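You operate a simulated robot arm through the tools that you are given. There is no shell and no other tool. Be economical: measure what you need, move in short steps, check, and stop when the job is done.

Carry out the task below with a simulated robot arm. There is one attempt and no reset: what you move stays moved.

JOB
Clamp the moulding with teal ends in the cradle and sand its top smooth.
Fine: stop up to it, black knob at TIGHT; put the sanding block back.

The check looks at the end state, three seconds after you hand in, the way a careful person would. Anything else that was tipped, shoved, dropped, spilled or broken makes it a failure.

ROBOT AND FRAMES
A 7-joint arm with a two-finger parallel gripper, fixed in place. Base frame: the origin is at the foot of the arm, x ahead of it, y to its left, z up; the work surface is at about z = 950. Readings come in mm, rad, newtons and seconds.
With the tool pointing down near the work surface it reaches from about 260 to 680 mm from the base axis. Its first joint turns from -1.152 to 1.152 rad. Payload 1.57 kg.
Tool frame: the origin (TCP) lies between the finger pads and is the grasp point; the fingertips stand 30 mm ahead of it; z points along the fingers, y is the line along which they close. The gripper opens to 110 mm. The fingers are 24 mm wide and 12 mm thick; the gripper's body (48 by 112 mm) begins 78 mm behind the TCP.
Orientation is told as [roll, pitch, yaw] about the base's x, y, z axes, in that order, counted from this pose: with the fingers straight down and closing along the base's y, the tool's x points along the base's -x, its y along +y and its z along -z.

CONTROLS
- The arm moves only by the tool jog_arm. Its argument "motion" is a list that holds one entry, the list of rows, each a list of 6 numbers: the shift along the base's x, y, z in mm, then the turn, a rotation vector about the base's x, y, z in rad. In form: [[[tx, ty, tz, ax, ay, az], ...]]. A call has 1 to 8 rows; each row is the pose to reach, as a shift and turn from the pose commanded when the call began. "fingers" is the gripper command, from -1 (shut) to 1 (fully open), values between in proportion, set as the call begins (left out, the last holds). Rows are played at 5 a second. More than 50 mm and 0.15 rad between two rows, or a gripper value outside its range, and nothing of the call is played. Where a pose cannot be reached the arm comes as near as it can. A force on the tool above 40 N (or 10 N above the force at the start of the call, whichever is more), or a blocked arm, ends the call early, and 0.2 s more pass. The fingers move at their own pace (about 108 mm/s each) and stop on an object; they squeeze with about 28 N. The grip force told is the motor's: it shows also when the fingers shut on nothing. Time passes only in rows, and 0.2 s behind the last, so rows that repeat a pose let the fingers close. The reply holds the time, the measured pose of the TCP, the force on the tool along the base axes, the opening and the grip force, in the units named above and with some noise, with the torque about the TCP (base axes, N m) and any sound that the robot's microphone picked up.
- Cameras (640 x 400 px; columns grow to the right, rows downward): "scene" is fixed at [146.7, -380.5, 1402.9]; the picture's right is [0.91, -0.42, 0.00], its down [-0.24, -0.52, -0.82] and it looks along [0.34, 0.75, -0.57] (base axes); focal length 244 px, centre (320, 200). "wrist" rides on the gripper at [70, 16, -141] in the tool frame; the picture's right is [-0.23, 0.97, 0.00], its down [-0.86, -0.20, -0.48] and it looks along [-0.47, -0.11, 0.88] (tool axes); focal length 222 px, centre (320, 200). There is no depth. A picture from a camera that has moved, and an enlarged one, comes with that camera's place and axes in the base frame and with its lens.
- snapshot(camera): a new picture of that camera. No time passes.
- inspect(camera, box): a new picture of the part [left, top, right, bottom] of that camera's present view, enlarged. No time passes.
- hand_in(): hands the job in; it is judged then, once.

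Go step by step. Nothing tells you positions but the pictures and the camera data: compare them with the known pose of the tool, close in by small moves and look again before you grip or let go. The budget is 120 turns and 68 pictures, counting those below and the enlarged ones. Unless the task says otherwise, let go and move clear before handing in, and close with one line.

The tools are called by a JSON object that holds its "api" and its "payload". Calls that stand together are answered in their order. jog_arm: Moves the arm, as the interface text tells. Its arguments: {"type":"object","properties":{"motion":{"type":"array","items":{"type":"array","items":{"type":"array","items":{"type":"number"}}}},"fingers":{"type":"number"}},"required":["motion"]} The other tools are called the same way: snapshot (camera) takes a picture; inspect (camera, box) takes an enlarged picture of a part of a camera's view; hand_in () hands the job in.

At the start:

```text
time: 0.0
position: [421.5, -54.3, 1280.7]
orientation: [-0.001, -0.001, 0.001]
wrist_force: [0.0, -0.4, -0.4]
moment: [-0.01, 0.0, -0.01]
gripper_width: 109.9
grip_force: 0.1
```

scene: 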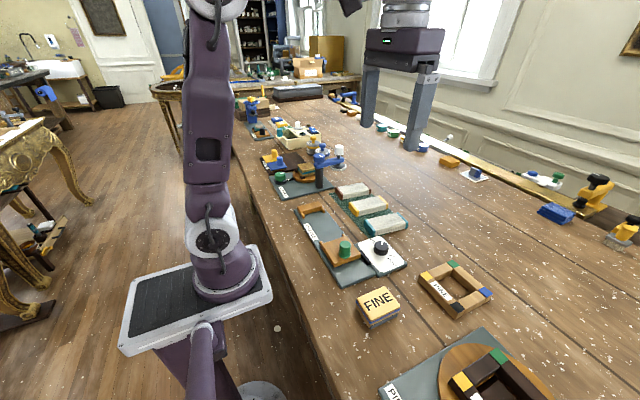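
wrist: 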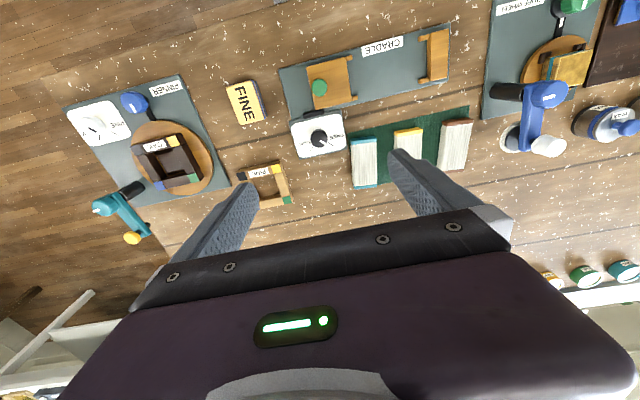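

I see a cradle board with a sliding stop (green knob), a dial with a black knob, three mouldings on a green mat and a FINE sanding block. I'll look closer first.

{"api": "inspect", "payload": {"camera": "wrist", "box": [220, 20, 480, 200]}}

{"api": "inspect", "payload": {"camera": "scene", "box": [280, 170, 440, 330]}}

```text
2.22 times, centred on (350, 110) of wrist
camera zoom: at [351.6, -38.5, 1422.3], right [0.23, 0.97, 0.0], down [0.86, -0.2, 0.48], along [0.47, -0.11, -0.88], focal length 494 px, centre (253, 400)
```

zoom: 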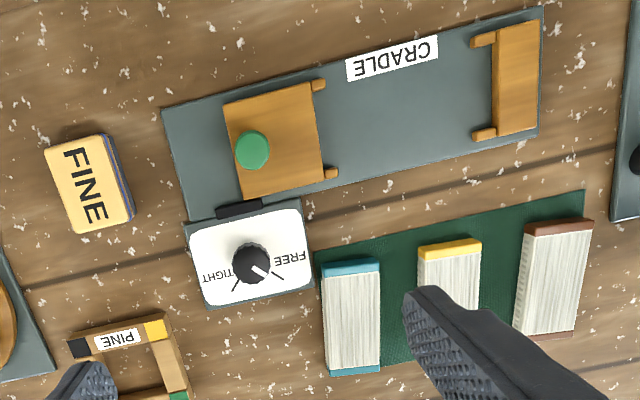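

```text
2.50 times, centred on (360, 250) of scene
camera zoom: at [146.7, -380.5, 1402.9], right [0.91, -0.42, 0.0], down [-0.24, -0.52, -0.82], along [0.34, 0.75, -0.57], focal length 611 px, centre (220, 75)
```

zoom: 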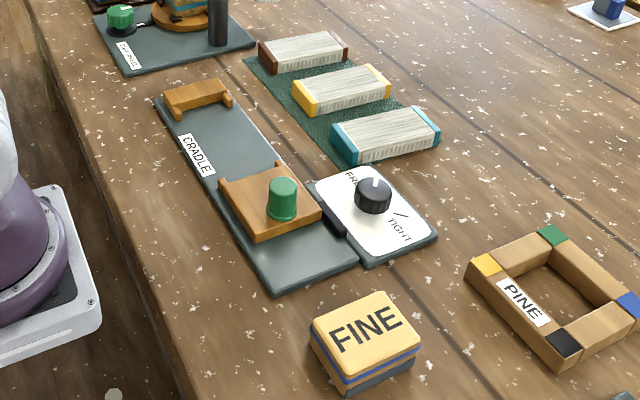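

I'll move lower near the teal moulding for a better measurement.

{"api": "jog_arm", "payload": {"motion": [[[0, 18, -35, 0, 0, 0], [-5, 36, -70, 0, 0, 0], [-10, 54, -105, 0, 0, 0], [-15, 70, -130, 0, 0, 0], [-15, 70, -130, 0, 0, 0]]]}}

{"api": "snapshot", "payload": {"camera": "wrist"}}

```text
time: 1.2
position: [406.6, 18.2, 1151.5]
orientation: [0.0, 0.0, -0.001]
wrist_force: [-0.1, -0.5, -0.6]
moment: [0.0, -0.01, -0.02]
gripper_width: 109.9
grip_force: 0.0
```

```text
63 pictures are left
camera wrist: at [337.2, 33.0, 1292.4], right [0.23, 0.97, 0.0], down [0.85, -0.2, 0.48], along [0.47, -0.11, -0.88], focal length 222 px, centre (320, 200)
```

wrist: 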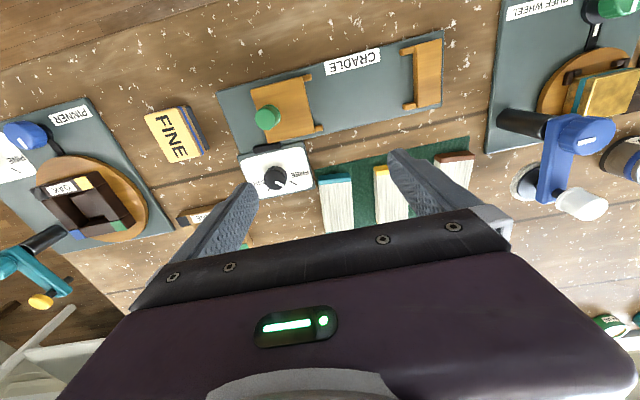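

{"api": "inspect", "payload": {"camera": "wrist", "box": [200, 20, 480, 240]}}

{"api": "inspect", "payload": {"camera": "scene", "box": [330, 170, 430, 280]}}

```text
1.82 times, centred on (340, 130) of wrist
camera zoom: at [337.2, 33.0, 1292.4], right [0.23, 0.97, 0.0], down [0.85, -0.2, 0.48], along [0.47, -0.11, -0.88], focal length 404 px, centre (284, 327)
```

zoom: 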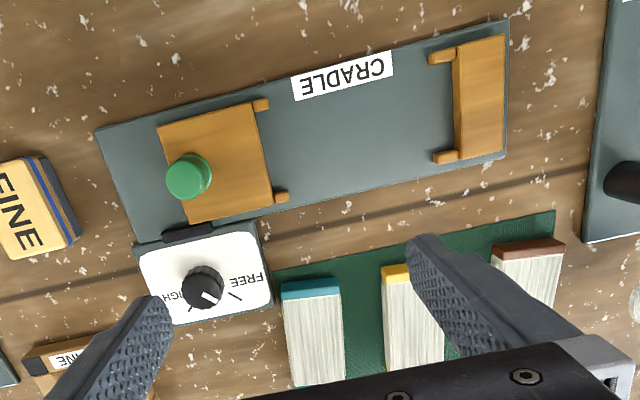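

```text
3.64 times, centred on (380, 225) of scene
camera zoom: at [146.7, -380.5, 1402.9], right [0.91, -0.42, 0.0], down [-0.24, -0.52, -0.82], along [0.34, 0.75, -0.57], focal length 888 px, centre (102, 109)
```

zoom: 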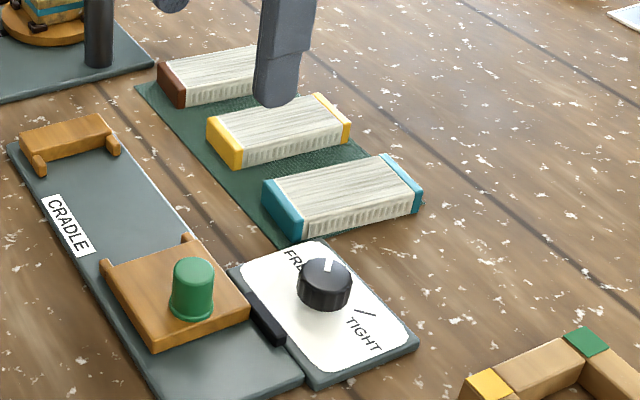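

Teal moulding is centred near (529, 18), about 106 × 50 mm, yawed about −0.13; cradle is aligned with y, slot centre x≈364. I'll move above the moulding with a reduced opening.

{"api": "jog_arm", "payload": {"motion": [[[35, 0, -20, 0, 0, -0.04], [70, 0, -40, 0, 0, -0.08], [105, 0, -65, 0, 0, -0.13], [122, 0, -91, 0, 0, -0.13], [122, 0, -91, 0, 0, -0.13]]], "fingers": 0.45}}

{"api": "snapshot", "payload": {"camera": "wrist"}}

{"api": "inspect", "payload": {"camera": "scene", "box": [330, 150, 450, 260]}}

```text
time: 2.4
position: [529.5, 15.8, 1059.4]
orientation: [0.0, -0.001, -0.131]
wrist_force: [1.0, -0.9, -0.6]
moment: [-0.01, -0.04, 0.01]
gripper_width: 79.7
grip_force: 0.1
```

```text
60 pictures are left
camera wrist: at [461.9, 40.4, 1200.6], right [0.35, 0.94, 0.0], down [0.82, -0.31, 0.48], along [0.45, -0.17, -0.88], focal length 222 px, centre (320, 200)
```

wrist: 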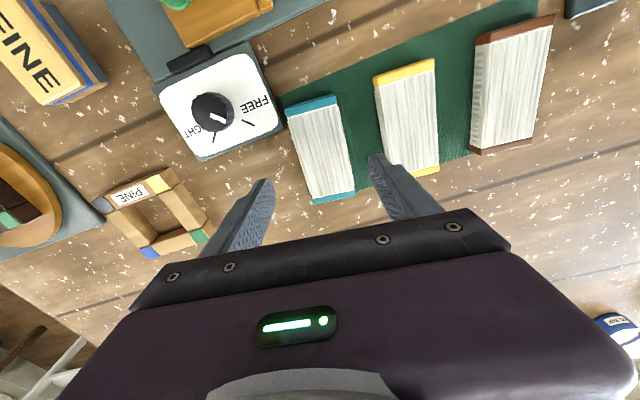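

```text
3.64 times, centred on (390, 205) of scene
camera zoom: at [146.7, -380.5, 1402.9], right [0.91, -0.42, 0.0], down [-0.24, -0.52, -0.82], along [0.34, 0.75, -0.57], focal length 888 px, centre (66, 182)
```

zoom: 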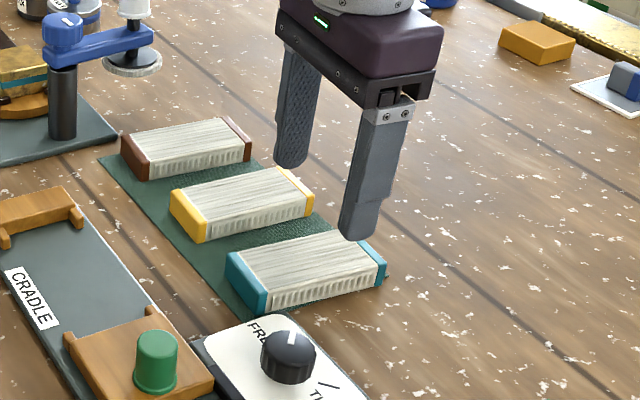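

{"api": "jog_arm", "payload": {"motion": [[[0, 3.5, -25, 0, 0, 0.01], [0, 3.5, -50, 0, 0, 0.01], [0, 3.5, -72, 0, 0, 0.01], [0, 3.5, -72, 0, 0, 0.01]]]}}

{"api": "snapshot", "payload": {"camera": "wrist"}}

{"api": "inspect", "payload": {"camera": "scene", "box": [350, 170, 450, 260]}}

```text
time: 3.4
position: [529.9, 19.9, 987.3]
orientation: [-0.001, 0.0, -0.122]
wrist_force: [1.0, -0.2, -0.3]
moment: [0.03, 0.03, 0.03]
gripper_width: 79.9
grip_force: 0.0
```

```text
58 pictures are left
camera wrist: at [462.5, 43.2, 1128.5], right [0.34, 0.94, 0.0], down [0.82, -0.3, 0.48], along [0.45, -0.16, -0.88], focal length 222 px, centre (320, 200)
```

wrist: 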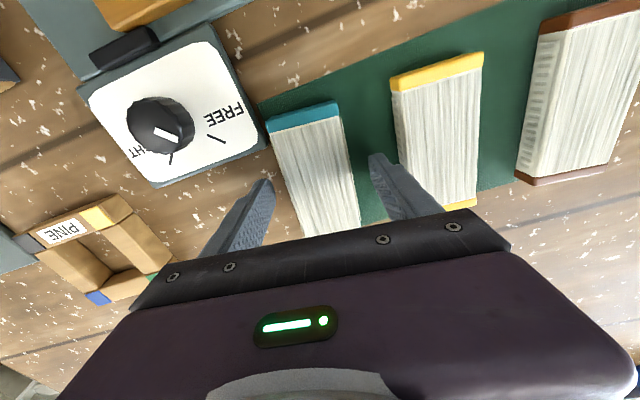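

```text
4.44 times, centred on (400, 215) of scene
camera zoom: at [146.7, -380.5, 1402.9], right [0.91, -0.42, 0.0], down [-0.24, -0.52, -0.82], along [0.34, 0.75, -0.57], focal length 1086 px, centre (-36, 133)
```

zoom: 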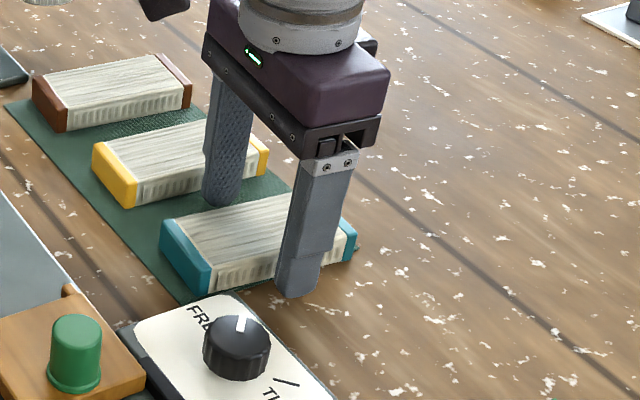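

{"api": "jog_arm", "payload": {"motion": [[[0, 0, 0, 0, 0, 0], [0, 0, 0, 0, 0, 0], [0, 0, 0, 0, 0, 0]]], "fingers": -1}}

```text
time: 4.2
position: [530.3, 19.4, 987.9]
orientation: [0.0, 0.001, -0.122]
wrist_force: [0.8, -0.1, 0.3]
moment: [-0.01, 0.0, 0.0]
gripper_width: 48.8
grip_force: 27.9
```

Gripped at 48.8 mm. Lift, then turn to yaw −π/2.

{"api": "jog_arm", "payload": {"motion": [[[0, 0, 35, 0, 0, 0], [0, 0, 70, 0, 0, 0], [-10, 5, 90, 0, 0, -0.14], [-30, 15, 90, 0, 0, -0.28], [-50, 25, 90, 0, 0, -0.42], [-70, 35, 90, 0, 0, -0.56], [-90, 45, 90, 0, 0, -0.7], [-90, 45, 90, 0, 0, -0.7]]]}}

```text
time: 6.0
position: [440.3, 66.3, 1080.6]
orientation: [0.002, 0.001, -0.822]
wrist_force: [-0.8, 0.7, -0.9]
moment: [-0.01, 0.03, -0.03]
gripper_width: 49.1
grip_force: 27.9
```

{"api": "jog_arm", "payload": {"motion": [[[-15, 5, 0, 0, 0, -0.14], [-30, 10, 0, 0, 0, -0.28], [-45, 15, 0, 0, 0, -0.42], [-60, 20, 0, 0, 0, -0.56], [-76, 26, 0, 0, 0, -0.7], [-76, 26, 0, 0, 0, -0.749], [-76, 26, 0, 0, 0, -0.749]]]}}

{"api": "snapshot", "payload": {"camera": "wrist"}}

{"api": "inspect", "payload": {"camera": "scene", "box": [280, 150, 420, 280]}}

```text
time: 7.6
position: [363.1, 90.9, 1078.2]
orientation: [0.001, -0.001, -1.569]
wrist_force: [-0.4, 0.6, 1.0]
moment: [0.03, 0.01, 0.0]
gripper_width: 49.0
grip_force: 28.2
```

```text
56 pictures are left
camera wrist: at [378.6, 159.7, 1219.2], right [0.97, -0.23, 0.0], down [-0.2, -0.86, 0.48], along [-0.11, -0.47, -0.88], focal length 222 px, centre (320, 200)
```

wrist: 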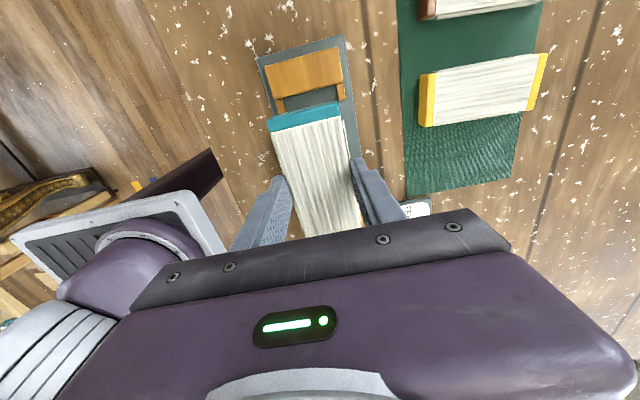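

```text
3.08 times, centred on (350, 215) of scene
camera zoom: at [146.7, -380.5, 1402.9], right [0.91, -0.42, 0.0], down [-0.24, -0.52, -0.82], along [0.34, 0.75, -0.57], focal length 752 px, centre (228, 154)
```

zoom: 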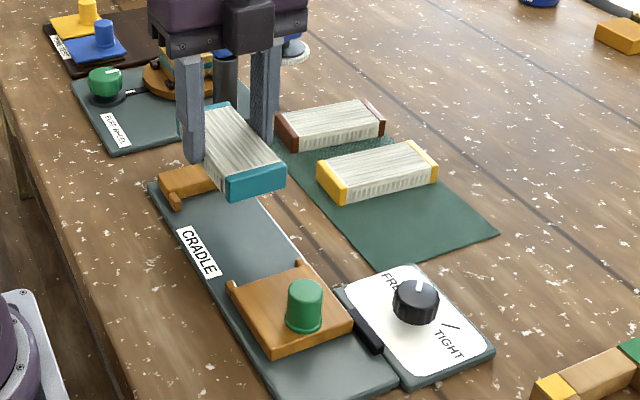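

{"api": "inspect", "payload": {"camera": "wrist", "box": [230, 20, 410, 240]}}

```text
1.82 times, centred on (320, 130) of wrist
camera zoom: at [378.6, 159.7, 1219.2], right [0.97, -0.23, 0.0], down [-0.2, -0.86, 0.48], along [-0.11, -0.47, -0.88], focal length 404 px, centre (320, 327)
```

zoom: 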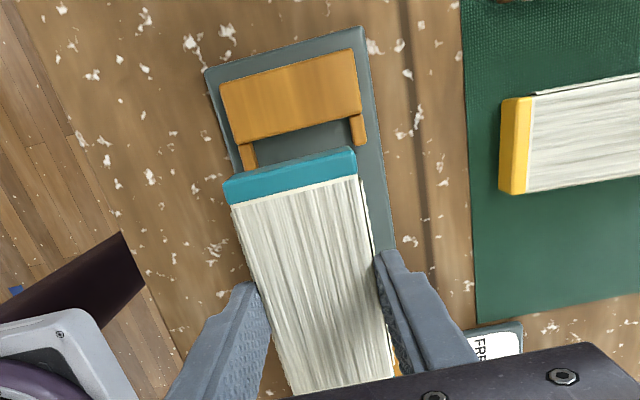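

{"api": "jog_arm", "payload": {"motion": [[[0.7, 1, -30, 0, 0, 0], [0.7, 1, -55, 0, 0, 0], [0.7, 1, -68, 0, 0, 0], [0.7, 1, -68, 0, 0, 0]]]}}

{"api": "inspect", "payload": {"camera": "wrist", "box": [230, 20, 410, 240]}}

{"api": "inspect", "payload": {"camera": "scene", "box": [290, 170, 390, 260]}}

```text
time: 8.6
position: [361.8, 94.6, 1009.8]
orientation: [0.001, 0.0, -1.57]
wrist_force: [0.2, -0.6, -0.9]
moment: [0.04, -0.03, 0.02]
gripper_width: 49.1
grip_force: 27.8
```

```text
1.82 times, centred on (320, 130) of wrist
camera zoom: at [378.6, 162.3, 1150.7], right [0.97, -0.23, 0.0], down [-0.2, -0.86, 0.48], along [-0.11, -0.47, -0.88], focal length 404 px, centre (320, 327)
```

zoom: 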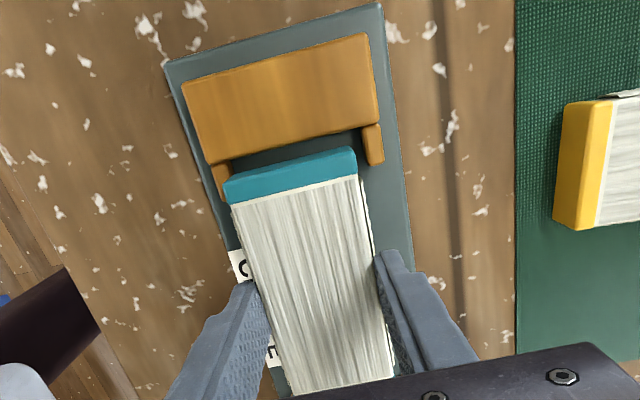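

```text
4.44 times, centred on (340, 215) of scene
camera zoom: at [146.7, -380.5, 1402.9], right [0.91, -0.42, 0.0], down [-0.24, -0.52, -0.82], along [0.34, 0.75, -0.57], focal length 1086 px, centre (231, 133)
```

zoom: 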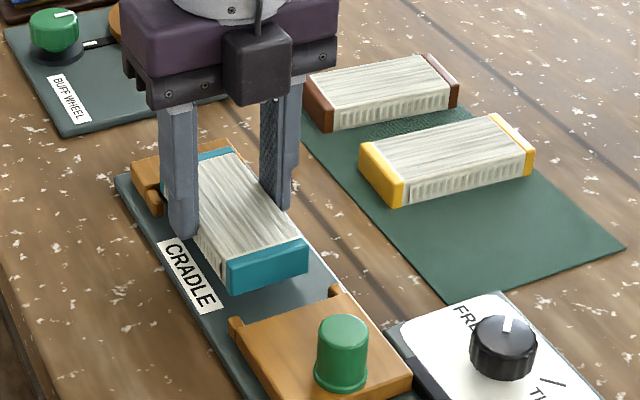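

{"api": "jog_arm", "payload": {"motion": [[[1.3, 0, -5, 0, 0, 0], [1.3, 0, -10, 0, 0, 0], [1.3, 0, -14, 0, 0, 0], [1.3, 0, -16, 0, 0, 0], [1.3, 0, -16, 0, 0, 0]]]}}

{"api": "inspect", "payload": {"camera": "wrist", "box": [230, 20, 410, 240]}}

```text
time: 9.8
position: [364.3, 93.3, 994.6]
orientation: [0.002, 0.0, -1.568]
wrist_force: [-2.4, -0.1, 24.8]
moment: [0.09, 0.1, 0.08]
gripper_width: 49.1
grip_force: 28.2
```

```text
1.82 times, centred on (320, 130) of wrist
camera zoom: at [380.3, 161.4, 1135.6], right [0.97, -0.23, 0.0], down [-0.2, -0.86, 0.48], along [-0.11, -0.47, -0.88], focal length 404 px, centre (320, 327)
```

zoom: 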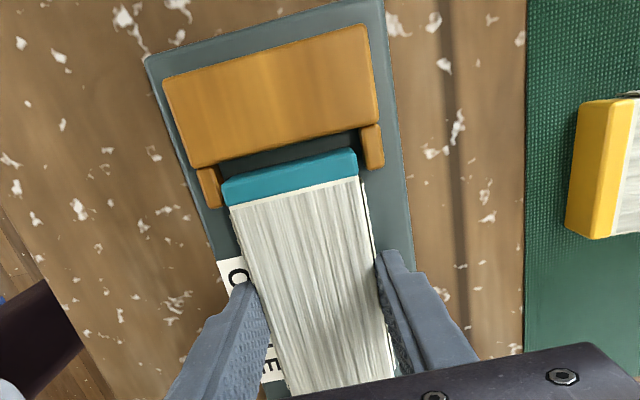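

{"api": "inspect", "payload": {"camera": "scene", "box": [290, 170, 390, 260]}}

{"api": "jog_arm", "payload": {"motion": [[[0, 0, 1, 0, 0, 0], [0, 0, 1, 0, 0, 0]]]}}

```text
4.44 times, centred on (340, 215) of scene
camera zoom: at [146.3, -380.5, 1402.9], right [0.91, -0.42, 0.0], down [-0.24, -0.52, -0.82], along [0.34, 0.75, -0.57], focal length 1086 px, centre (231, 133)
```

zoom: 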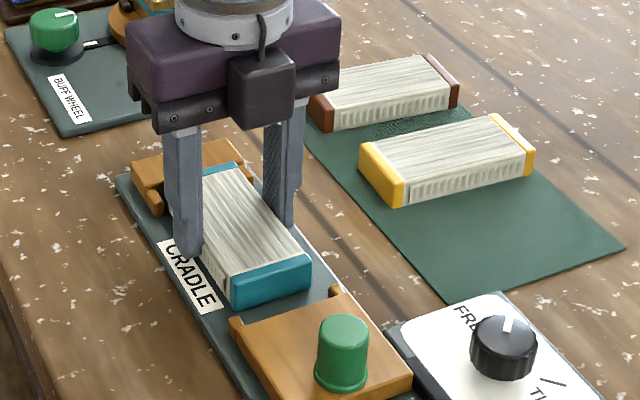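

```text
time: 10.4
position: [365.7, 91.9, 995.1]
orientation: [-0.001, -0.002, -1.569]
wrist_force: [-0.4, 0.0, -1.6]
moment: [-0.03, -0.01, 0.02]
gripper_width: 49.1
grip_force: 28.2
```

{"api": "jog_arm", "payload": {"motion": [[[0, 1.5, 0, 0, 0, 0], [0, 3, 0, 0, 0, 0], [0, 3, 0, 0, 0, 0]]]}}

{"api": "inspect", "payload": {"camera": "wrist", "box": [270, 20, 390, 130]}}

```text
time: 11.2
position: [364.0, 95.0, 995.3]
orientation: [0.0, 0.001, -1.57]
wrist_force: [-0.4, -0.9, -0.3]
moment: [0.0, 0.03, -0.03]
gripper_width: 49.1
grip_force: 27.8
```

```text
3.64 times, centred on (330, 75) of wrist
camera zoom: at [380.4, 163.6, 1136.6], right [0.97, -0.23, 0.0], down [-0.2, -0.86, 0.48], along [-0.11, -0.47, -0.88], focal length 808 px, centre (284, 654)
```

zoom: 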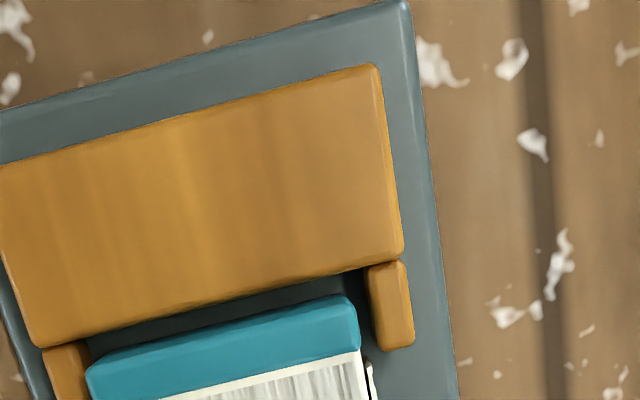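

{"api": "jog_arm", "payload": {"motion": [[[0, 1.5, 0, 0, 0, 0], [0, 3, 0, 0, 0, 0], [0, 4, 0, 0, 0, 0], [0, 4, 0, 0, 0, 0]]]}}

{"api": "inspect", "payload": {"camera": "wrist", "box": [270, 20, 390, 130]}}

```text
time: 12.2
position: [366.1, 99.1, 996.1]
orientation: [0.001, 0.0, -1.569]
wrist_force: [0.5, 0.9, -0.8]
moment: [0.0, 0.02, 0.0]
gripper_width: 49.0
grip_force: 28.2
```

```text
3.64 times, centred on (330, 75) of wrist
camera zoom: at [380.8, 167.2, 1136.1], right [0.97, -0.23, 0.0], down [-0.2, -0.86, 0.48], along [-0.11, -0.47, -0.88], focal length 808 px, centre (284, 654)
```

zoom: 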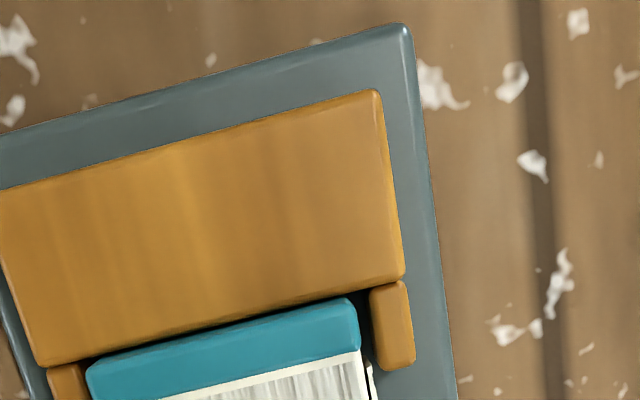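

{"api": "jog_arm", "payload": {"motion": [[[0.8, 1, 0, 0, 0, 0], [0.8, 2, 0, 0, 0, 0], [0.8, 3, 0, 0, 0, 0], [0.8, 3, 0, 0, 0, 0]]]}}

{"api": "inspect", "payload": {"camera": "wrist", "box": [270, 20, 390, 130]}}

```text
time: 13.2
position: [364.8, 99.6, 995.0]
orientation: [-0.002, -0.004, -1.572]
wrist_force: [0.8, -24.3, 0.5]
moment: [-0.61, -0.06, -0.04]
gripper_width: 49.3
grip_force: 27.9
```

```text
3.64 times, centred on (330, 75) of wrist
camera zoom: at [381.5, 169.4, 1135.4], right [0.97, -0.23, 0.0], down [-0.2, -0.85, 0.48], along [-0.11, -0.47, -0.88], focal length 808 px, centre (284, 654)
```

zoom: 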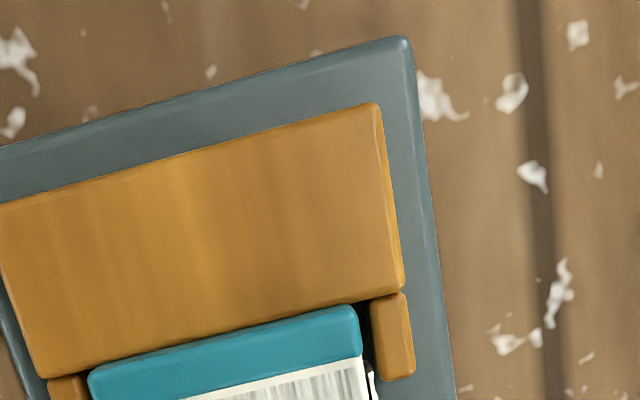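

Seated against the fence. Ease off, settle and release.

{"api": "jog_arm", "payload": {"motion": [[[0, -1.5, -0.5, 0, 0, 0], [0, -1.5, -1, 0, 0, 0], [0, -1.5, -1, 0, 0, 0]]]}}

{"api": "jog_arm", "payload": {"motion": [[[0, 0, 0, 0, 0, 0], [0, 0, 0, 0, 0, 0], [0, 0, 20, 0, 0, 0], [0, 0, 60, 0, 0, 0], [0, -20, 100, 0, 0, 0], [0, -20, 100, 0, 0, 0]]], "fingers": 0.25}}

{"api": "snapshot", "payload": {"camera": "wrist"}}

{"api": "inspect", "payload": {"camera": "scene", "box": [290, 170, 420, 290]}}

```text
time: 14.0
position: [365.3, 99.9, 994.7]
orientation: [0.001, -0.001, -1.568]
wrist_force: [-4.5, -15.6, 18.8]
moment: [-0.42, 0.14, 0.0]
gripper_width: 49.2
grip_force: 28.1
```

```text
time: 15.4
position: [365.6, 79.5, 1095.3]
orientation: [0.001, 0.0, -1.569]
wrist_force: [0.5, -0.1, 0.6]
moment: [-0.02, 0.0, -0.03]
gripper_width: 68.7
grip_force: 0.1
```

```text
46 pictures are left
camera wrist: at [380.3, 148.0, 1235.9], right [0.97, -0.23, 0.0], down [-0.2, -0.86, 0.48], along [-0.11, -0.47, -0.88], focal length 222 px, centre (320, 200)
```

wrist: 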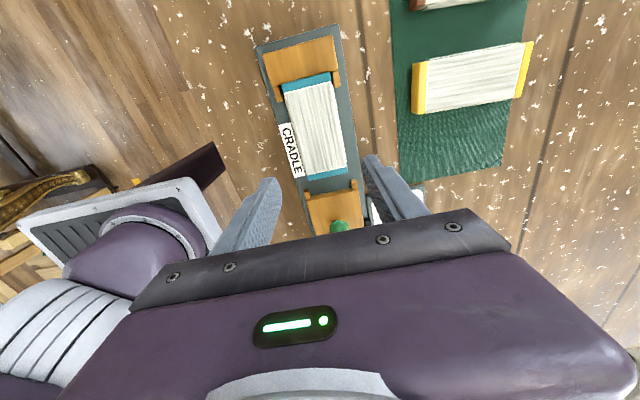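

```text
3.33 times, centred on (355, 230) of scene
camera zoom: at [146.6, -380.5, 1402.9], right [0.91, -0.42, 0.0], down [-0.24, -0.52, -0.82], along [0.34, 0.75, -0.57], focal length 814 px, centre (203, 100)
```

zoom: 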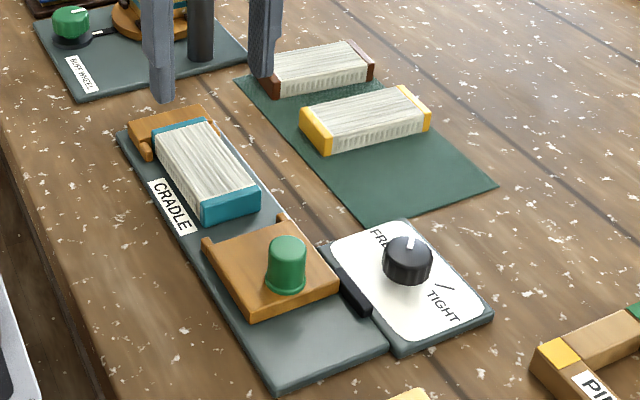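

Moulding sits in the fence. Next the stop's green knob at about (364, −38).

{"api": "jog_arm", "payload": {"motion": [[[-1, -40, 0, 0, 0, 0], [-1, -80, 0, 0, 0, 0], [-1, -117, -15, 0, 0, 0], [-1, -117, -35, 0, 0, 0], [-1, -117, -35, 0, 0, 0]]], "fingers": 0.05}}

{"api": "snapshot", "payload": {"camera": "wrist"}}

{"api": "inspect", "payload": {"camera": "scene", "box": [290, 170, 420, 290]}}

```text
time: 16.6
position: [365.4, -37.1, 1059.3]
orientation: [0.0, 0.0, -1.571]
wrist_force: [0.6, 0.0, 0.3]
moment: [0.01, 0.03, -0.02]
gripper_width: 57.9
grip_force: 0.1
```

```text
44 pictures are left
camera wrist: at [379.7, 32.0, 1200.4], right [0.97, -0.23, 0.0], down [-0.2, -0.86, 0.48], along [-0.11, -0.47, -0.88], focal length 222 px, centre (320, 200)
```

wrist: 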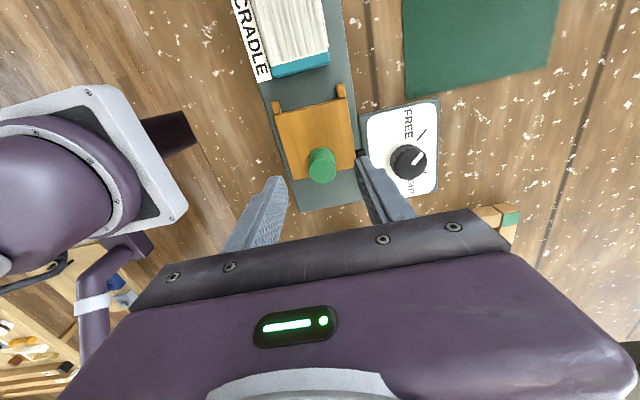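

```text
3.33 times, centred on (355, 230) of scene
camera zoom: at [146.6, -380.5, 1402.9], right [0.91, -0.42, 0.0], down [-0.24, -0.52, -0.82], along [0.34, 0.75, -0.57], focal length 814 px, centre (203, 100)
```

zoom: 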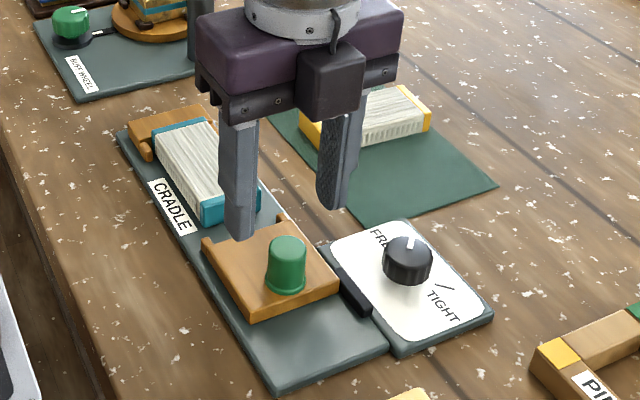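

{"api": "jog_arm", "payload": {"motion": [[[-1, -3, -20, 0, 0, 0], [-1, -3, -40, 0, 0, 0], [-1, -3, -47, 0, 0, 0], [-1, -3, -47, 0, 0, 0]]]}}

{"api": "inspect", "payload": {"camera": "wrist", "box": [220, 40, 440, 240]}}

{"api": "inspect", "payload": {"camera": "scene", "box": [310, 180, 410, 290]}}

```text
time: 17.6
position: [363.2, -39.6, 1011.6]
orientation: [0.0, 0.001, -1.569]
wrist_force: [0.8, -0.2, -1.0]
moment: [-0.03, 0.02, -0.02]
gripper_width: 57.7
grip_force: 0.0
```

```text
2.00 times, centred on (330, 140) of wrist
camera zoom: at [377.9, 29.0, 1153.4], right [0.97, -0.23, 0.0], down [-0.2, -0.86, 0.48], along [-0.11, -0.47, -0.88], focal length 444 px, centre (300, 320)
```

zoom: 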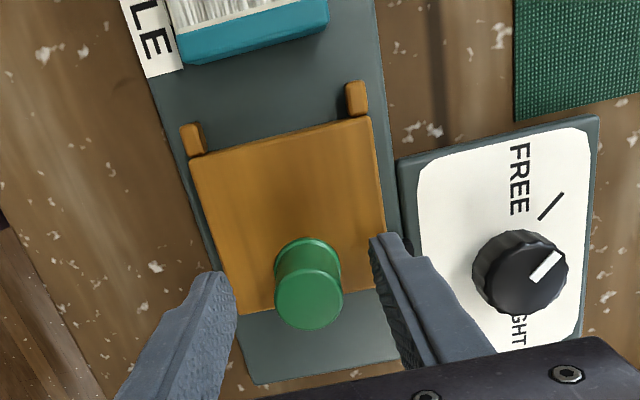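

```text
3.64 times, centred on (360, 235) of scene
camera zoom: at [146.7, -380.5, 1402.9], right [0.91, -0.42, 0.0], down [-0.24, -0.52, -0.82], along [0.34, 0.75, -0.57], focal length 888 px, centre (174, 73)
```

zoom: 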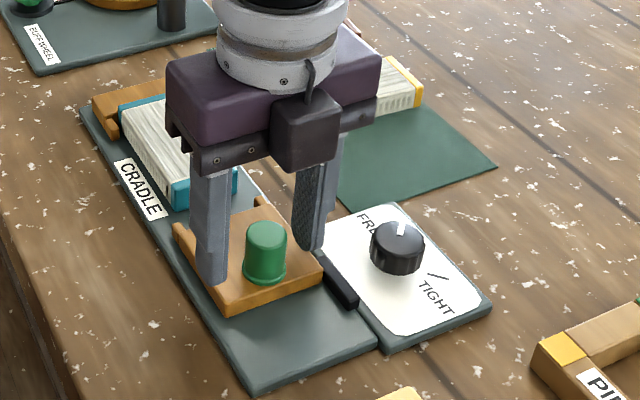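

{"api": "jog_arm", "payload": {"motion": [[[1, -2, 0, 0, 0, 0], [1, -2, 0, 0, 0, 0], [1, -2, 0, 0, 0, 0], [1, -2, 0, 0, 0, 0]]], "fingers": -1}}

```text
time: 18.6
position: [365.2, -39.7, 1012.4]
orientation: [0.002, 0.0, -1.57]
wrist_force: [14.1, 11.9, 8.3]
moment: [0.41, 0.12, 0.06]
gripper_width: 24.9
grip_force: 36.4
```

{"api": "jog_arm", "payload": {"motion": [[[0, 4, 0, 0, 0, 0], [0, 8, 0, 0, 0, 0], [0, 12, 0, 0, 0, 0], [0, 16, 0, 0, 0, 0], [0, 20, 0, 0, 0, 0]]]}}

{"api": "inspect", "payload": {"camera": "wrist", "box": [220, 40, 440, 240]}}

```text
time: 19.8
position: [365.6, -22.4, 1012.1]
orientation: [0.002, 0.001, -1.568]
wrist_force: [15.7, -0.7, 25.9]
moment: [-0.26, -0.01, 0.03]
gripper_width: 24.8
grip_force: 36.3
```

```text
2.00 times, centred on (330, 140) of wrist
camera zoom: at [380.5, 46.6, 1153.2], right [0.97, -0.23, 0.0], down [-0.2, -0.86, 0.48], along [-0.11, -0.47, -0.88], focal length 444 px, centre (300, 320)
```

zoom: 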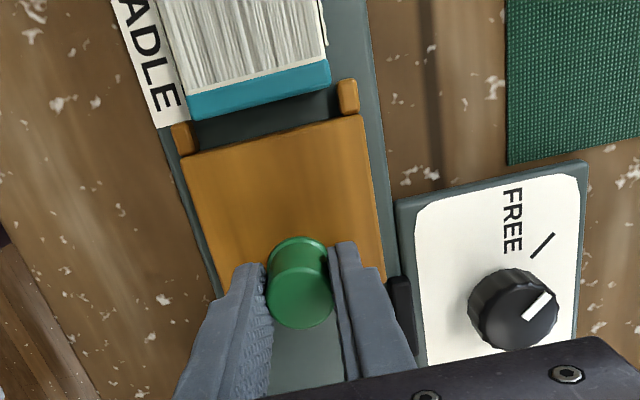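

{"api": "jog_arm", "payload": {"motion": [[[0, 3, 0, 0, 0, 0], [0, 6, 0, 0, 0, 0], [0, 8, 0, 0, 0, 0], [0, 10, 0, 0, 0, 0]]]}}

{"api": "inspect", "payload": {"camera": "wrist", "box": [220, 40, 440, 240]}}

```text
time: 20.8
position: [365.2, -12.4, 1011.4]
orientation: [0.001, -0.001, -1.569]
wrist_force: [16.9, -0.9, 22.9]
moment: [-0.03, -0.03, 0.04]
gripper_width: 25.2
grip_force: 36.3
```

```text
2.00 times, centred on (330, 140) of wrist
camera zoom: at [380.6, 56.6, 1152.9], right [0.97, -0.23, 0.0], down [-0.2, -0.86, 0.48], along [-0.11, -0.47, -0.88], focal length 444 px, centre (300, 320)
```

zoom: 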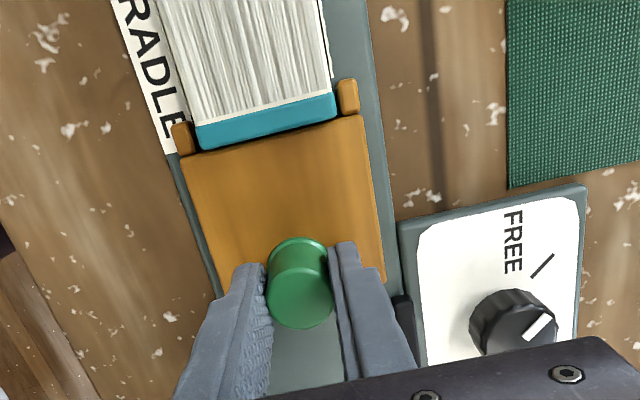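

Almost touching; a few more mm until contact force appears.

{"api": "jog_arm", "payload": {"motion": [[[0, 1.5, 0, 0, 0, 0], [0, 3, 0, 0, 0, 0], [0, 4.5, 0, 0, 0, 0], [0, 4.5, 0, 0, 0, 0]]]}}

{"api": "inspect", "payload": {"camera": "wrist", "box": [270, 50, 390, 130]}}

```text
time: 21.8
position: [364.8, -9.2, 1012.0]
orientation: [0.0, -0.003, -1.571]
wrist_force: [16.9, -31.9, -4.0]
moment: [-0.81, -0.83, -0.09]
gripper_width: 25.7
grip_force: 36.3
```

```text
5.00 times, centred on (330, 90) of wrist
camera zoom: at [380.7, 60.0, 1152.8], right [0.97, -0.23, 0.0], down [-0.2, -0.85, 0.48], along [-0.11, -0.47, -0.88], focal length 1111 px, centre (270, 750)
```

zoom: 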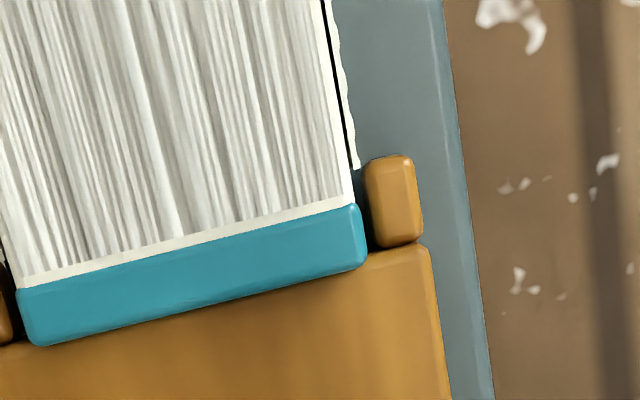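

{"api": "jog_arm", "payload": {"motion": [[[0, -1, 0, 0, 0, 0], [0, -1, 0, 0, 0, 0]]]}}

{"api": "jog_arm", "payload": {"motion": [[[0, 0, 0, 0, 0, 0], [0, 0, 0, 0, 0, 0], [0, 0, 25, 0, 0, 0], [0, 0, 60, 0, 0, 0], [0, 0, 90, 0, 0, 0], [0, 0, 90, 0, 0, 0]]], "fingers": 0.0}}

{"api": "inspect", "payload": {"camera": "wrist", "box": [220, 40, 440, 240]}}

```text
time: 22.4
position: [364.1, -8.1, 1012.7]
orientation: [-0.002, 0.0, -1.569]
wrist_force: [15.5, -27.0, -17.8]
moment: [-0.72, -0.81, -0.04]
gripper_width: 25.0
grip_force: 36.5
```

```text
time: 23.8
position: [364.4, -9.1, 1103.9]
orientation: [0.001, 0.0, -1.57]
wrist_force: [-0.8, -0.1, -0.2]
moment: [-0.04, 0.02, 0.02]
gripper_width: 55.1
grip_force: 0.0
```

```text
2.00 times, centred on (330, 140) of wrist
camera zoom: at [380.8, 60.5, 1244.0], right [0.97, -0.23, 0.0], down [-0.2, -0.86, 0.48], along [-0.11, -0.47, -0.88], focal length 444 px, centre (300, 320)
```

zoom: 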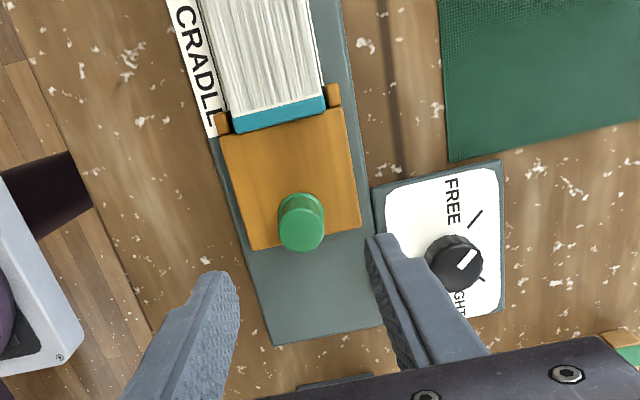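

Stop is against the moulding. The dial knob is at about (452, −61), pointer at FREE; tighten is about −90° (clockwise from above). I'll unwind yaw to 0 first while moving over it.

{"api": "jog_arm", "payload": {"motion": [[[10, -6, 0, 0, 0, 0.14], [20, -12, 0, 0, 0, 0.28], [30, -18, 0, 0, 0, 0.42], [40, -24, 0, 0, 0, 0.56], [50, -30, 0, 0, 0, 0.7], [60, -36, 0, 0, 0, 0.84], [70, -42, 0, 0, 0, 0.98], [70, -42, 0, 0, 0, 0.98]]], "fingers": 0.3}}

{"api": "jog_arm", "payload": {"motion": [[[5, -3, 0, 0, 0, 0.14], [10, -6, 0, 0, 0, 0.28], [15, -9, 0, 0, 0, 0.42], [18, -10, 0, 0, 0, 0.55], [18, -10, -20, 0, 0, 0.59], [18, -10, -44, 0, 0, 0.59], [18, -10, -44, 0, 0, 0.59]]]}}

{"api": "snapshot", "payload": {"camera": "wrist"}}

{"api": "inspect", "payload": {"camera": "scene", "box": [320, 180, 440, 290]}}

```text
time: 25.6
position: [434.5, -50.3, 1101.6]
orientation: [-0.001, 0.001, -0.586]
wrist_force: [0.0, 0.5, -0.3]
moment: [-0.01, 0.01, 0.0]
gripper_width: 71.4
grip_force: 0.1
```

```text
time: 27.2
position: [453.4, -60.1, 1059.7]
orientation: [0.002, -0.001, 0.003]
wrist_force: [0.3, 0.2, 0.0]
moment: [0.04, -0.02, 0.01]
gripper_width: 71.4
grip_force: 0.1
```

```text
36 pictures are left
camera wrist: at [381.7, -44.4, 1199.9], right [0.23, 0.97, 0.0], down [0.86, -0.2, 0.48], along [0.47, -0.11, -0.88], focal length 222 px, centre (320, 200)
```

wrist: 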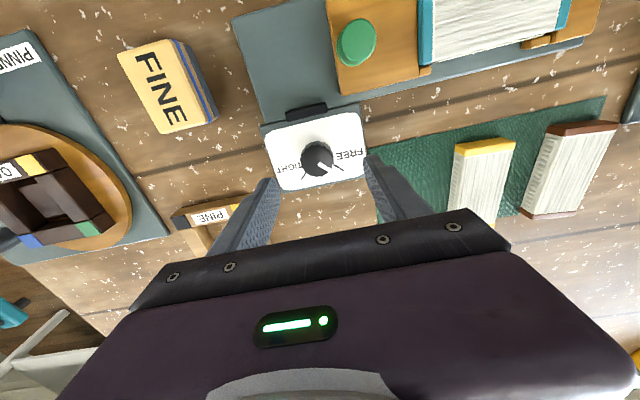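

```text
3.64 times, centred on (380, 235) of scene
camera zoom: at [146.7, -380.5, 1402.9], right [0.91, -0.42, 0.0], down [-0.24, -0.52, -0.82], along [0.34, 0.75, -0.57], focal length 888 px, centre (102, 73)
```

zoom: 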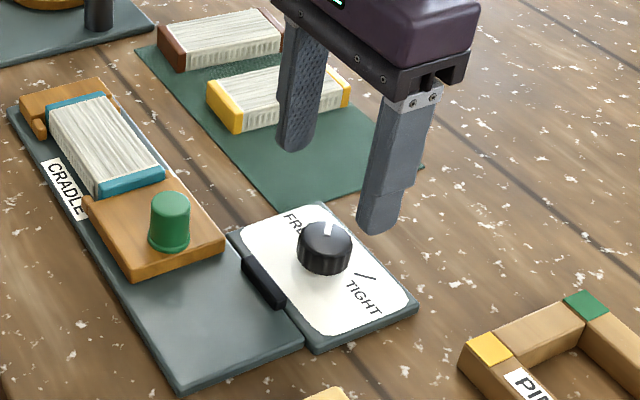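

{"api": "inspect", "payload": {"camera": "wrist", "box": [250, 100, 390, 210]}}

```text
3.64 times, centred on (320, 155) of wrist
camera zoom: at [381.7, -44.4, 1199.9], right [0.23, 0.97, 0.0], down [0.86, -0.2, 0.48], along [0.47, -0.11, -0.88], focal length 808 px, centre (320, 364)
```

zoom: 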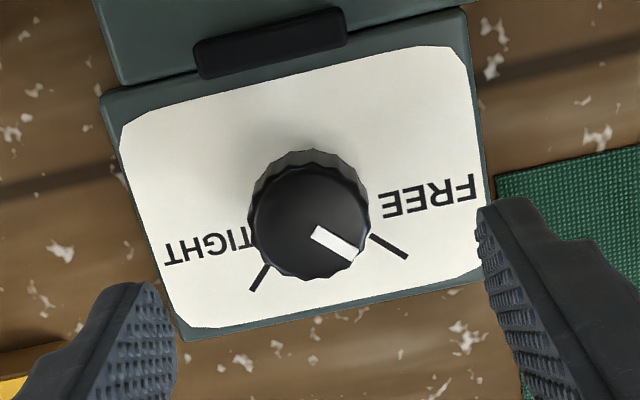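

{"api": "jog_arm", "payload": {"motion": [[[0.8, -4.2, -25, 0, 0, 0], [0.8, -4.2, -48, 0, 0, 0], [0.8, -4.2, -62, 0, 0, 0], [0.8, -4.2, -62, 0, 0, 0]]]}}

{"api": "jog_arm", "payload": {"motion": [[[0, 0, 0, 0, 0, 0], [0, 0, 0, 0, 0, 0], [0, 0, 0, 0, 0, 0]]], "fingers": -1}}

{"api": "inspect", "payload": {"camera": "wrist", "box": [250, 100, 390, 210]}}

```text
time: 28.2
position: [452.7, -64.4, 997.1]
orientation: [0.0, 0.0, 0.0]
wrist_force: [-0.1, 0.5, 0.4]
moment: [0.0, 0.01, -0.01]
gripper_width: 71.5
grip_force: 0.0
```

```text
time: 29.0
position: [452.9, -63.2, 996.0]
orientation: [0.003, 0.0, 0.001]
wrist_force: [-0.9, 16.6, -3.5]
moment: [0.54, -0.41, -0.03]
gripper_width: 32.7
grip_force: 40.8
```

```text
3.64 times, centred on (320, 155) of wrist
camera zoom: at [382.8, -48.1, 1137.7], right [0.23, 0.97, 0.0], down [0.86, -0.2, 0.48], along [0.47, -0.11, -0.88], focal length 808 px, centre (320, 364)
```

zoom: 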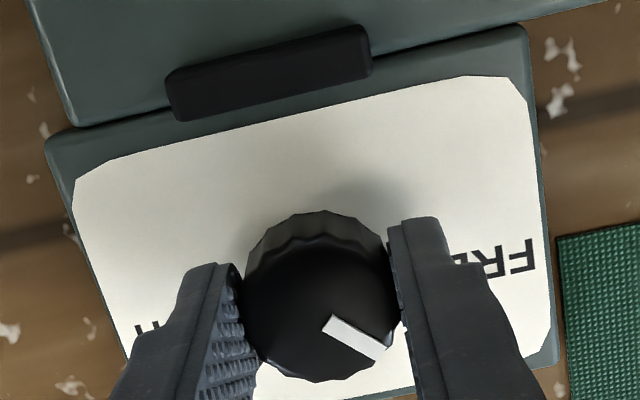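

{"api": "jog_arm", "payload": {"motion": [[[0, 0.8, 0, 0, 0, -0.13], [0, 0.8, 0, 0, 0, -0.26], [0, 0.8, 0, 0, 0, -0.39], [0, 0.8, 0, 0, 0, -0.52], [0, 0.8, 0, 0, 0, -0.52]]]}}

{"api": "inspect", "payload": {"camera": "wrist", "box": [250, 100, 390, 210]}}

```text
time: 30.2
position: [452.1, -63.1, 996.7]
orientation: [-0.001, 0.0, -0.52]
wrist_force: [-5.3, 16.8, 10.4]
moment: [0.47, 0.39, -0.02]
gripper_width: 33.0
grip_force: 41.5
```

```text
3.64 times, centred on (320, 155) of wrist
camera zoom: at [400.1, -15.2, 1137.7], right [0.68, 0.73, 0.0], down [0.64, -0.6, 0.48], along [0.35, -0.33, -0.88], focal length 808 px, centre (320, 364)
```

zoom: 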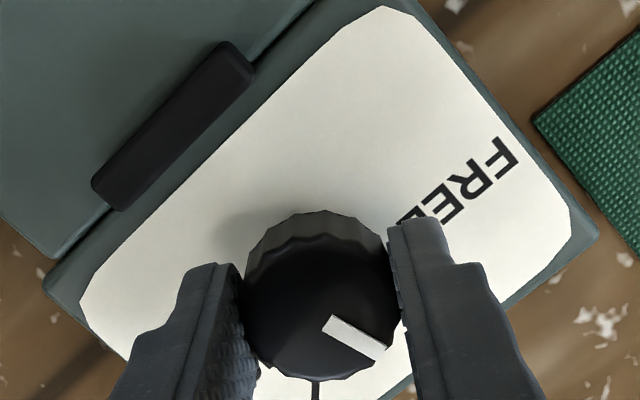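

Knob turns with the gripper. Continue to about −90°.

{"api": "jog_arm", "payload": {"motion": [[[0, 0, 0, 0, 0, -0.14], [0, 0, 0, 0, 0, -0.28], [0, 0, 0, 0, 0, -0.42], [0, 0, 0, 0, 0, -0.56], [0, 0, 0, 0, 0, -0.7], [0, 0, 0, 0, 0, -0.84], [0, 0, 0, 0, 0, -0.95], [0, 0, 0, 0, 0, -1.03]]]}}

{"api": "inspect", "payload": {"camera": "wrist", "box": [250, 100, 390, 210]}}

```text
time: 32.0
position: [452.4, -63.1, 996.7]
orientation: [0.0, 0.001, -1.55]
wrist_force: [0.6, 19.7, 19.3]
moment: [-0.23, 0.11, 0.0]
gripper_width: 32.5
grip_force: 40.9
```

```text
3.64 times, centred on (320, 155) of wrist
camera zoom: at [467.3, 6.0, 1137.5], right [0.98, -0.21, 0.0], down [-0.18, -0.86, 0.48], along [-0.1, -0.47, -0.88], focal length 808 px, centre (320, 364)
```

zoom: 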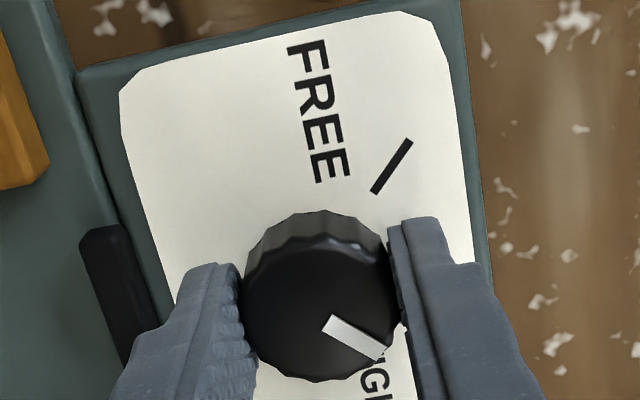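

{"api": "jog_arm", "payload": {"motion": [[[0, 0, 0, 0, 0, 0], [0, 0, 0, 0, 0, 0], [0, 0, 25, 0, 0, 0], [0, 0, 60, 0, 0, 0], [-20, 40, 100, 0, 0, 0], [-20, 80, 110, 0, 0, 0], [-20, 80, 110, 0, 0, 0]]], "fingers": 0.2}}

{"api": "inspect", "payload": {"camera": "scene", "box": [300, 180, 420, 330]}}

{"api": "snapshot", "payload": {"camera": "wrist"}}

```text
refused: row 5 steps farther than a row can; nothing moved
```

```text
2.67 times, centred on (360, 255) of scene
camera zoom: at [146.4, -379.8, 1403.1], right [0.91, -0.42, 0.0], down [-0.24, -0.52, -0.82], along [0.34, 0.75, -0.57], focal length 652 px, centre (213, 53)
```

zoom: 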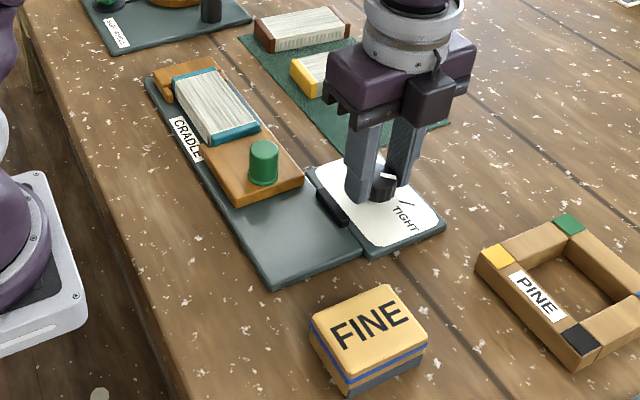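

```text
29 pictures are left
camera wrist: at [467.3, 6.0, 1137.5], right [0.98, -0.21, 0.0], down [-0.18, -0.86, 0.48], along [-0.1, -0.47, -0.88], focal length 222 px, centre (320, 200)
```

wrist: 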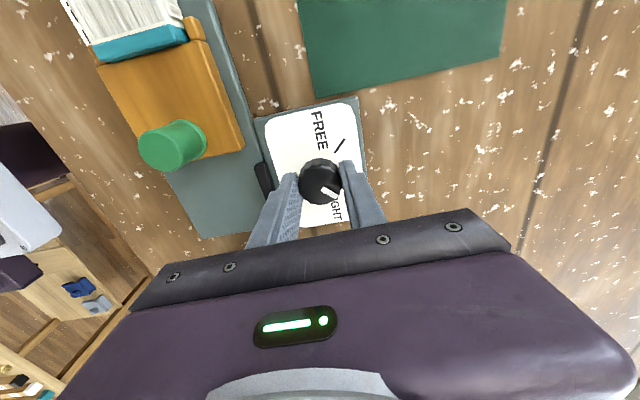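

{"api": "jog_arm", "payload": {"motion": [[[0, 0, 0, 0, 0, 0], [0, 0, 0, 0, 0, 0], [0, 0, 25, 0, 0, 0], [0, 0, 60, 0, 0, 0], [0, 0, 100, 0, 0, 0], [-10, -5, 110, 0, 0, 0.14], [-20, -10, 120, 0, 0, 0.28], [-30, -15, 120, 0, 0, 0.42]]], "fingers": 0.2}}

{"api": "jog_arm", "payload": {"motion": [[[-10, -12, 0, 0, 0, 0.14], [-20, -24, 0, 0, 0, 0.28], [-30, -36, 0, 0, 0, 0.42], [-40, -48, 0, 0, 0, 0.56], [-50, -60, 0, 0, 0, 0.7], [-55, -72, 0, 0, 0, 0.84], [-60, -84, 0, 0, 0, 0.98], [-60, -96, 0, 0, 0, 1.12]]]}}

{"api": "snapshot", "payload": {"camera": "wrist"}}

{"api": "inspect", "payload": {"camera": "scene", "box": [310, 200, 420, 330]}}

```text
time: 33.8
position: [422.5, -79.7, 1116.7]
orientation: [0.001, 0.0, -1.13]
wrist_force: [-0.1, 0.9, -0.7]
moment: [-0.01, -0.02, 0.02]
gripper_width: 65.7
grip_force: 0.0
```

```text
time: 35.6
position: [362.0, -174.9, 1116.9]
orientation: [0.0, 0.001, -0.007]
wrist_force: [0.5, 0.3, 0.2]
moment: [0.01, 0.02, -0.05]
gripper_width: 66.0
grip_force: 0.0
```

```text
28 pictures are left
camera wrist: at [292.6, -159.0, 1258.0], right [0.23, 0.97, 0.0], down [0.85, -0.2, 0.48], along [0.47, -0.11, -0.88], focal length 222 px, centre (320, 200)
```

wrist: 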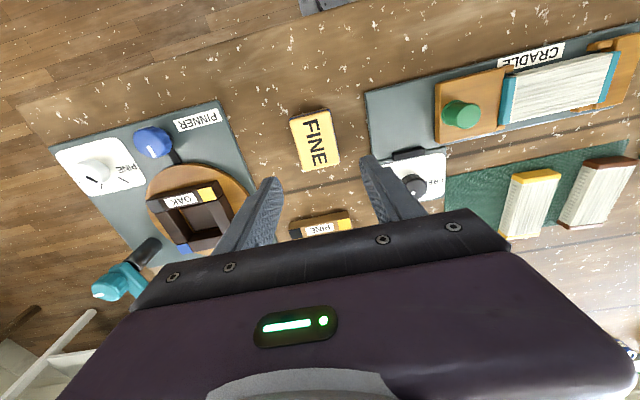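

```text
3.08 times, centred on (365, 265) of scene
camera zoom: at [146.6, -380.5, 1402.9], right [0.91, -0.42, 0.0], down [-0.24, -0.52, -0.82], along [0.34, 0.75, -0.57], focal length 752 px, centre (182, 0)
```

zoom: 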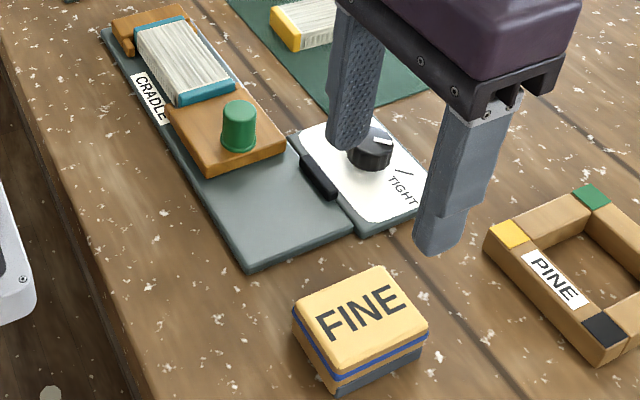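

{"api": "inspect", "payload": {"camera": "wrist", "box": [270, 80, 480, 220]}}

{"api": "inspect", "payload": {"camera": "scene", "box": [340, 220, 420, 280]}}

```text
2.86 times, centred on (375, 150) of wrist
camera zoom: at [292.6, -159.0, 1258.0], right [0.23, 0.97, 0.0], down [0.85, -0.2, 0.48], along [0.47, -0.11, -0.88], focal length 635 px, centre (163, 343)
```

zoom: 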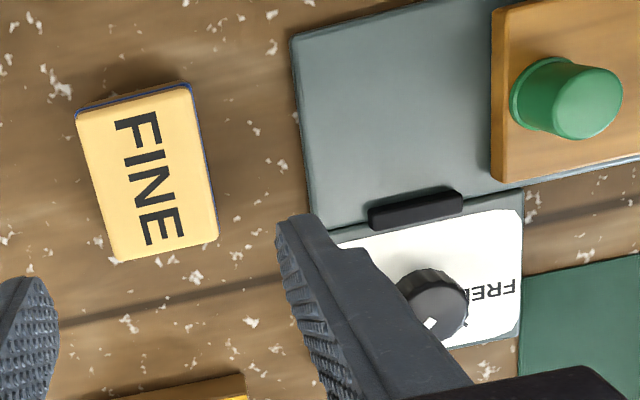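

```text
6.67 times, centred on (380, 250) of scene
camera zoom: at [146.6, -380.5, 1402.9], right [0.91, -0.42, 0.0], down [-0.24, -0.52, -0.82], along [0.34, 0.75, -0.57], focal length 1629 px, centre (-80, -133)
```

zoom: 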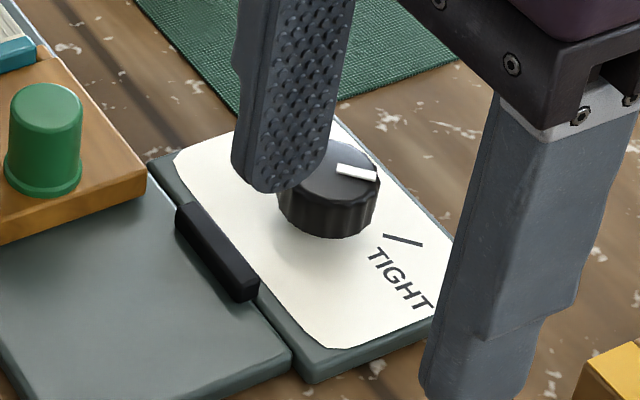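

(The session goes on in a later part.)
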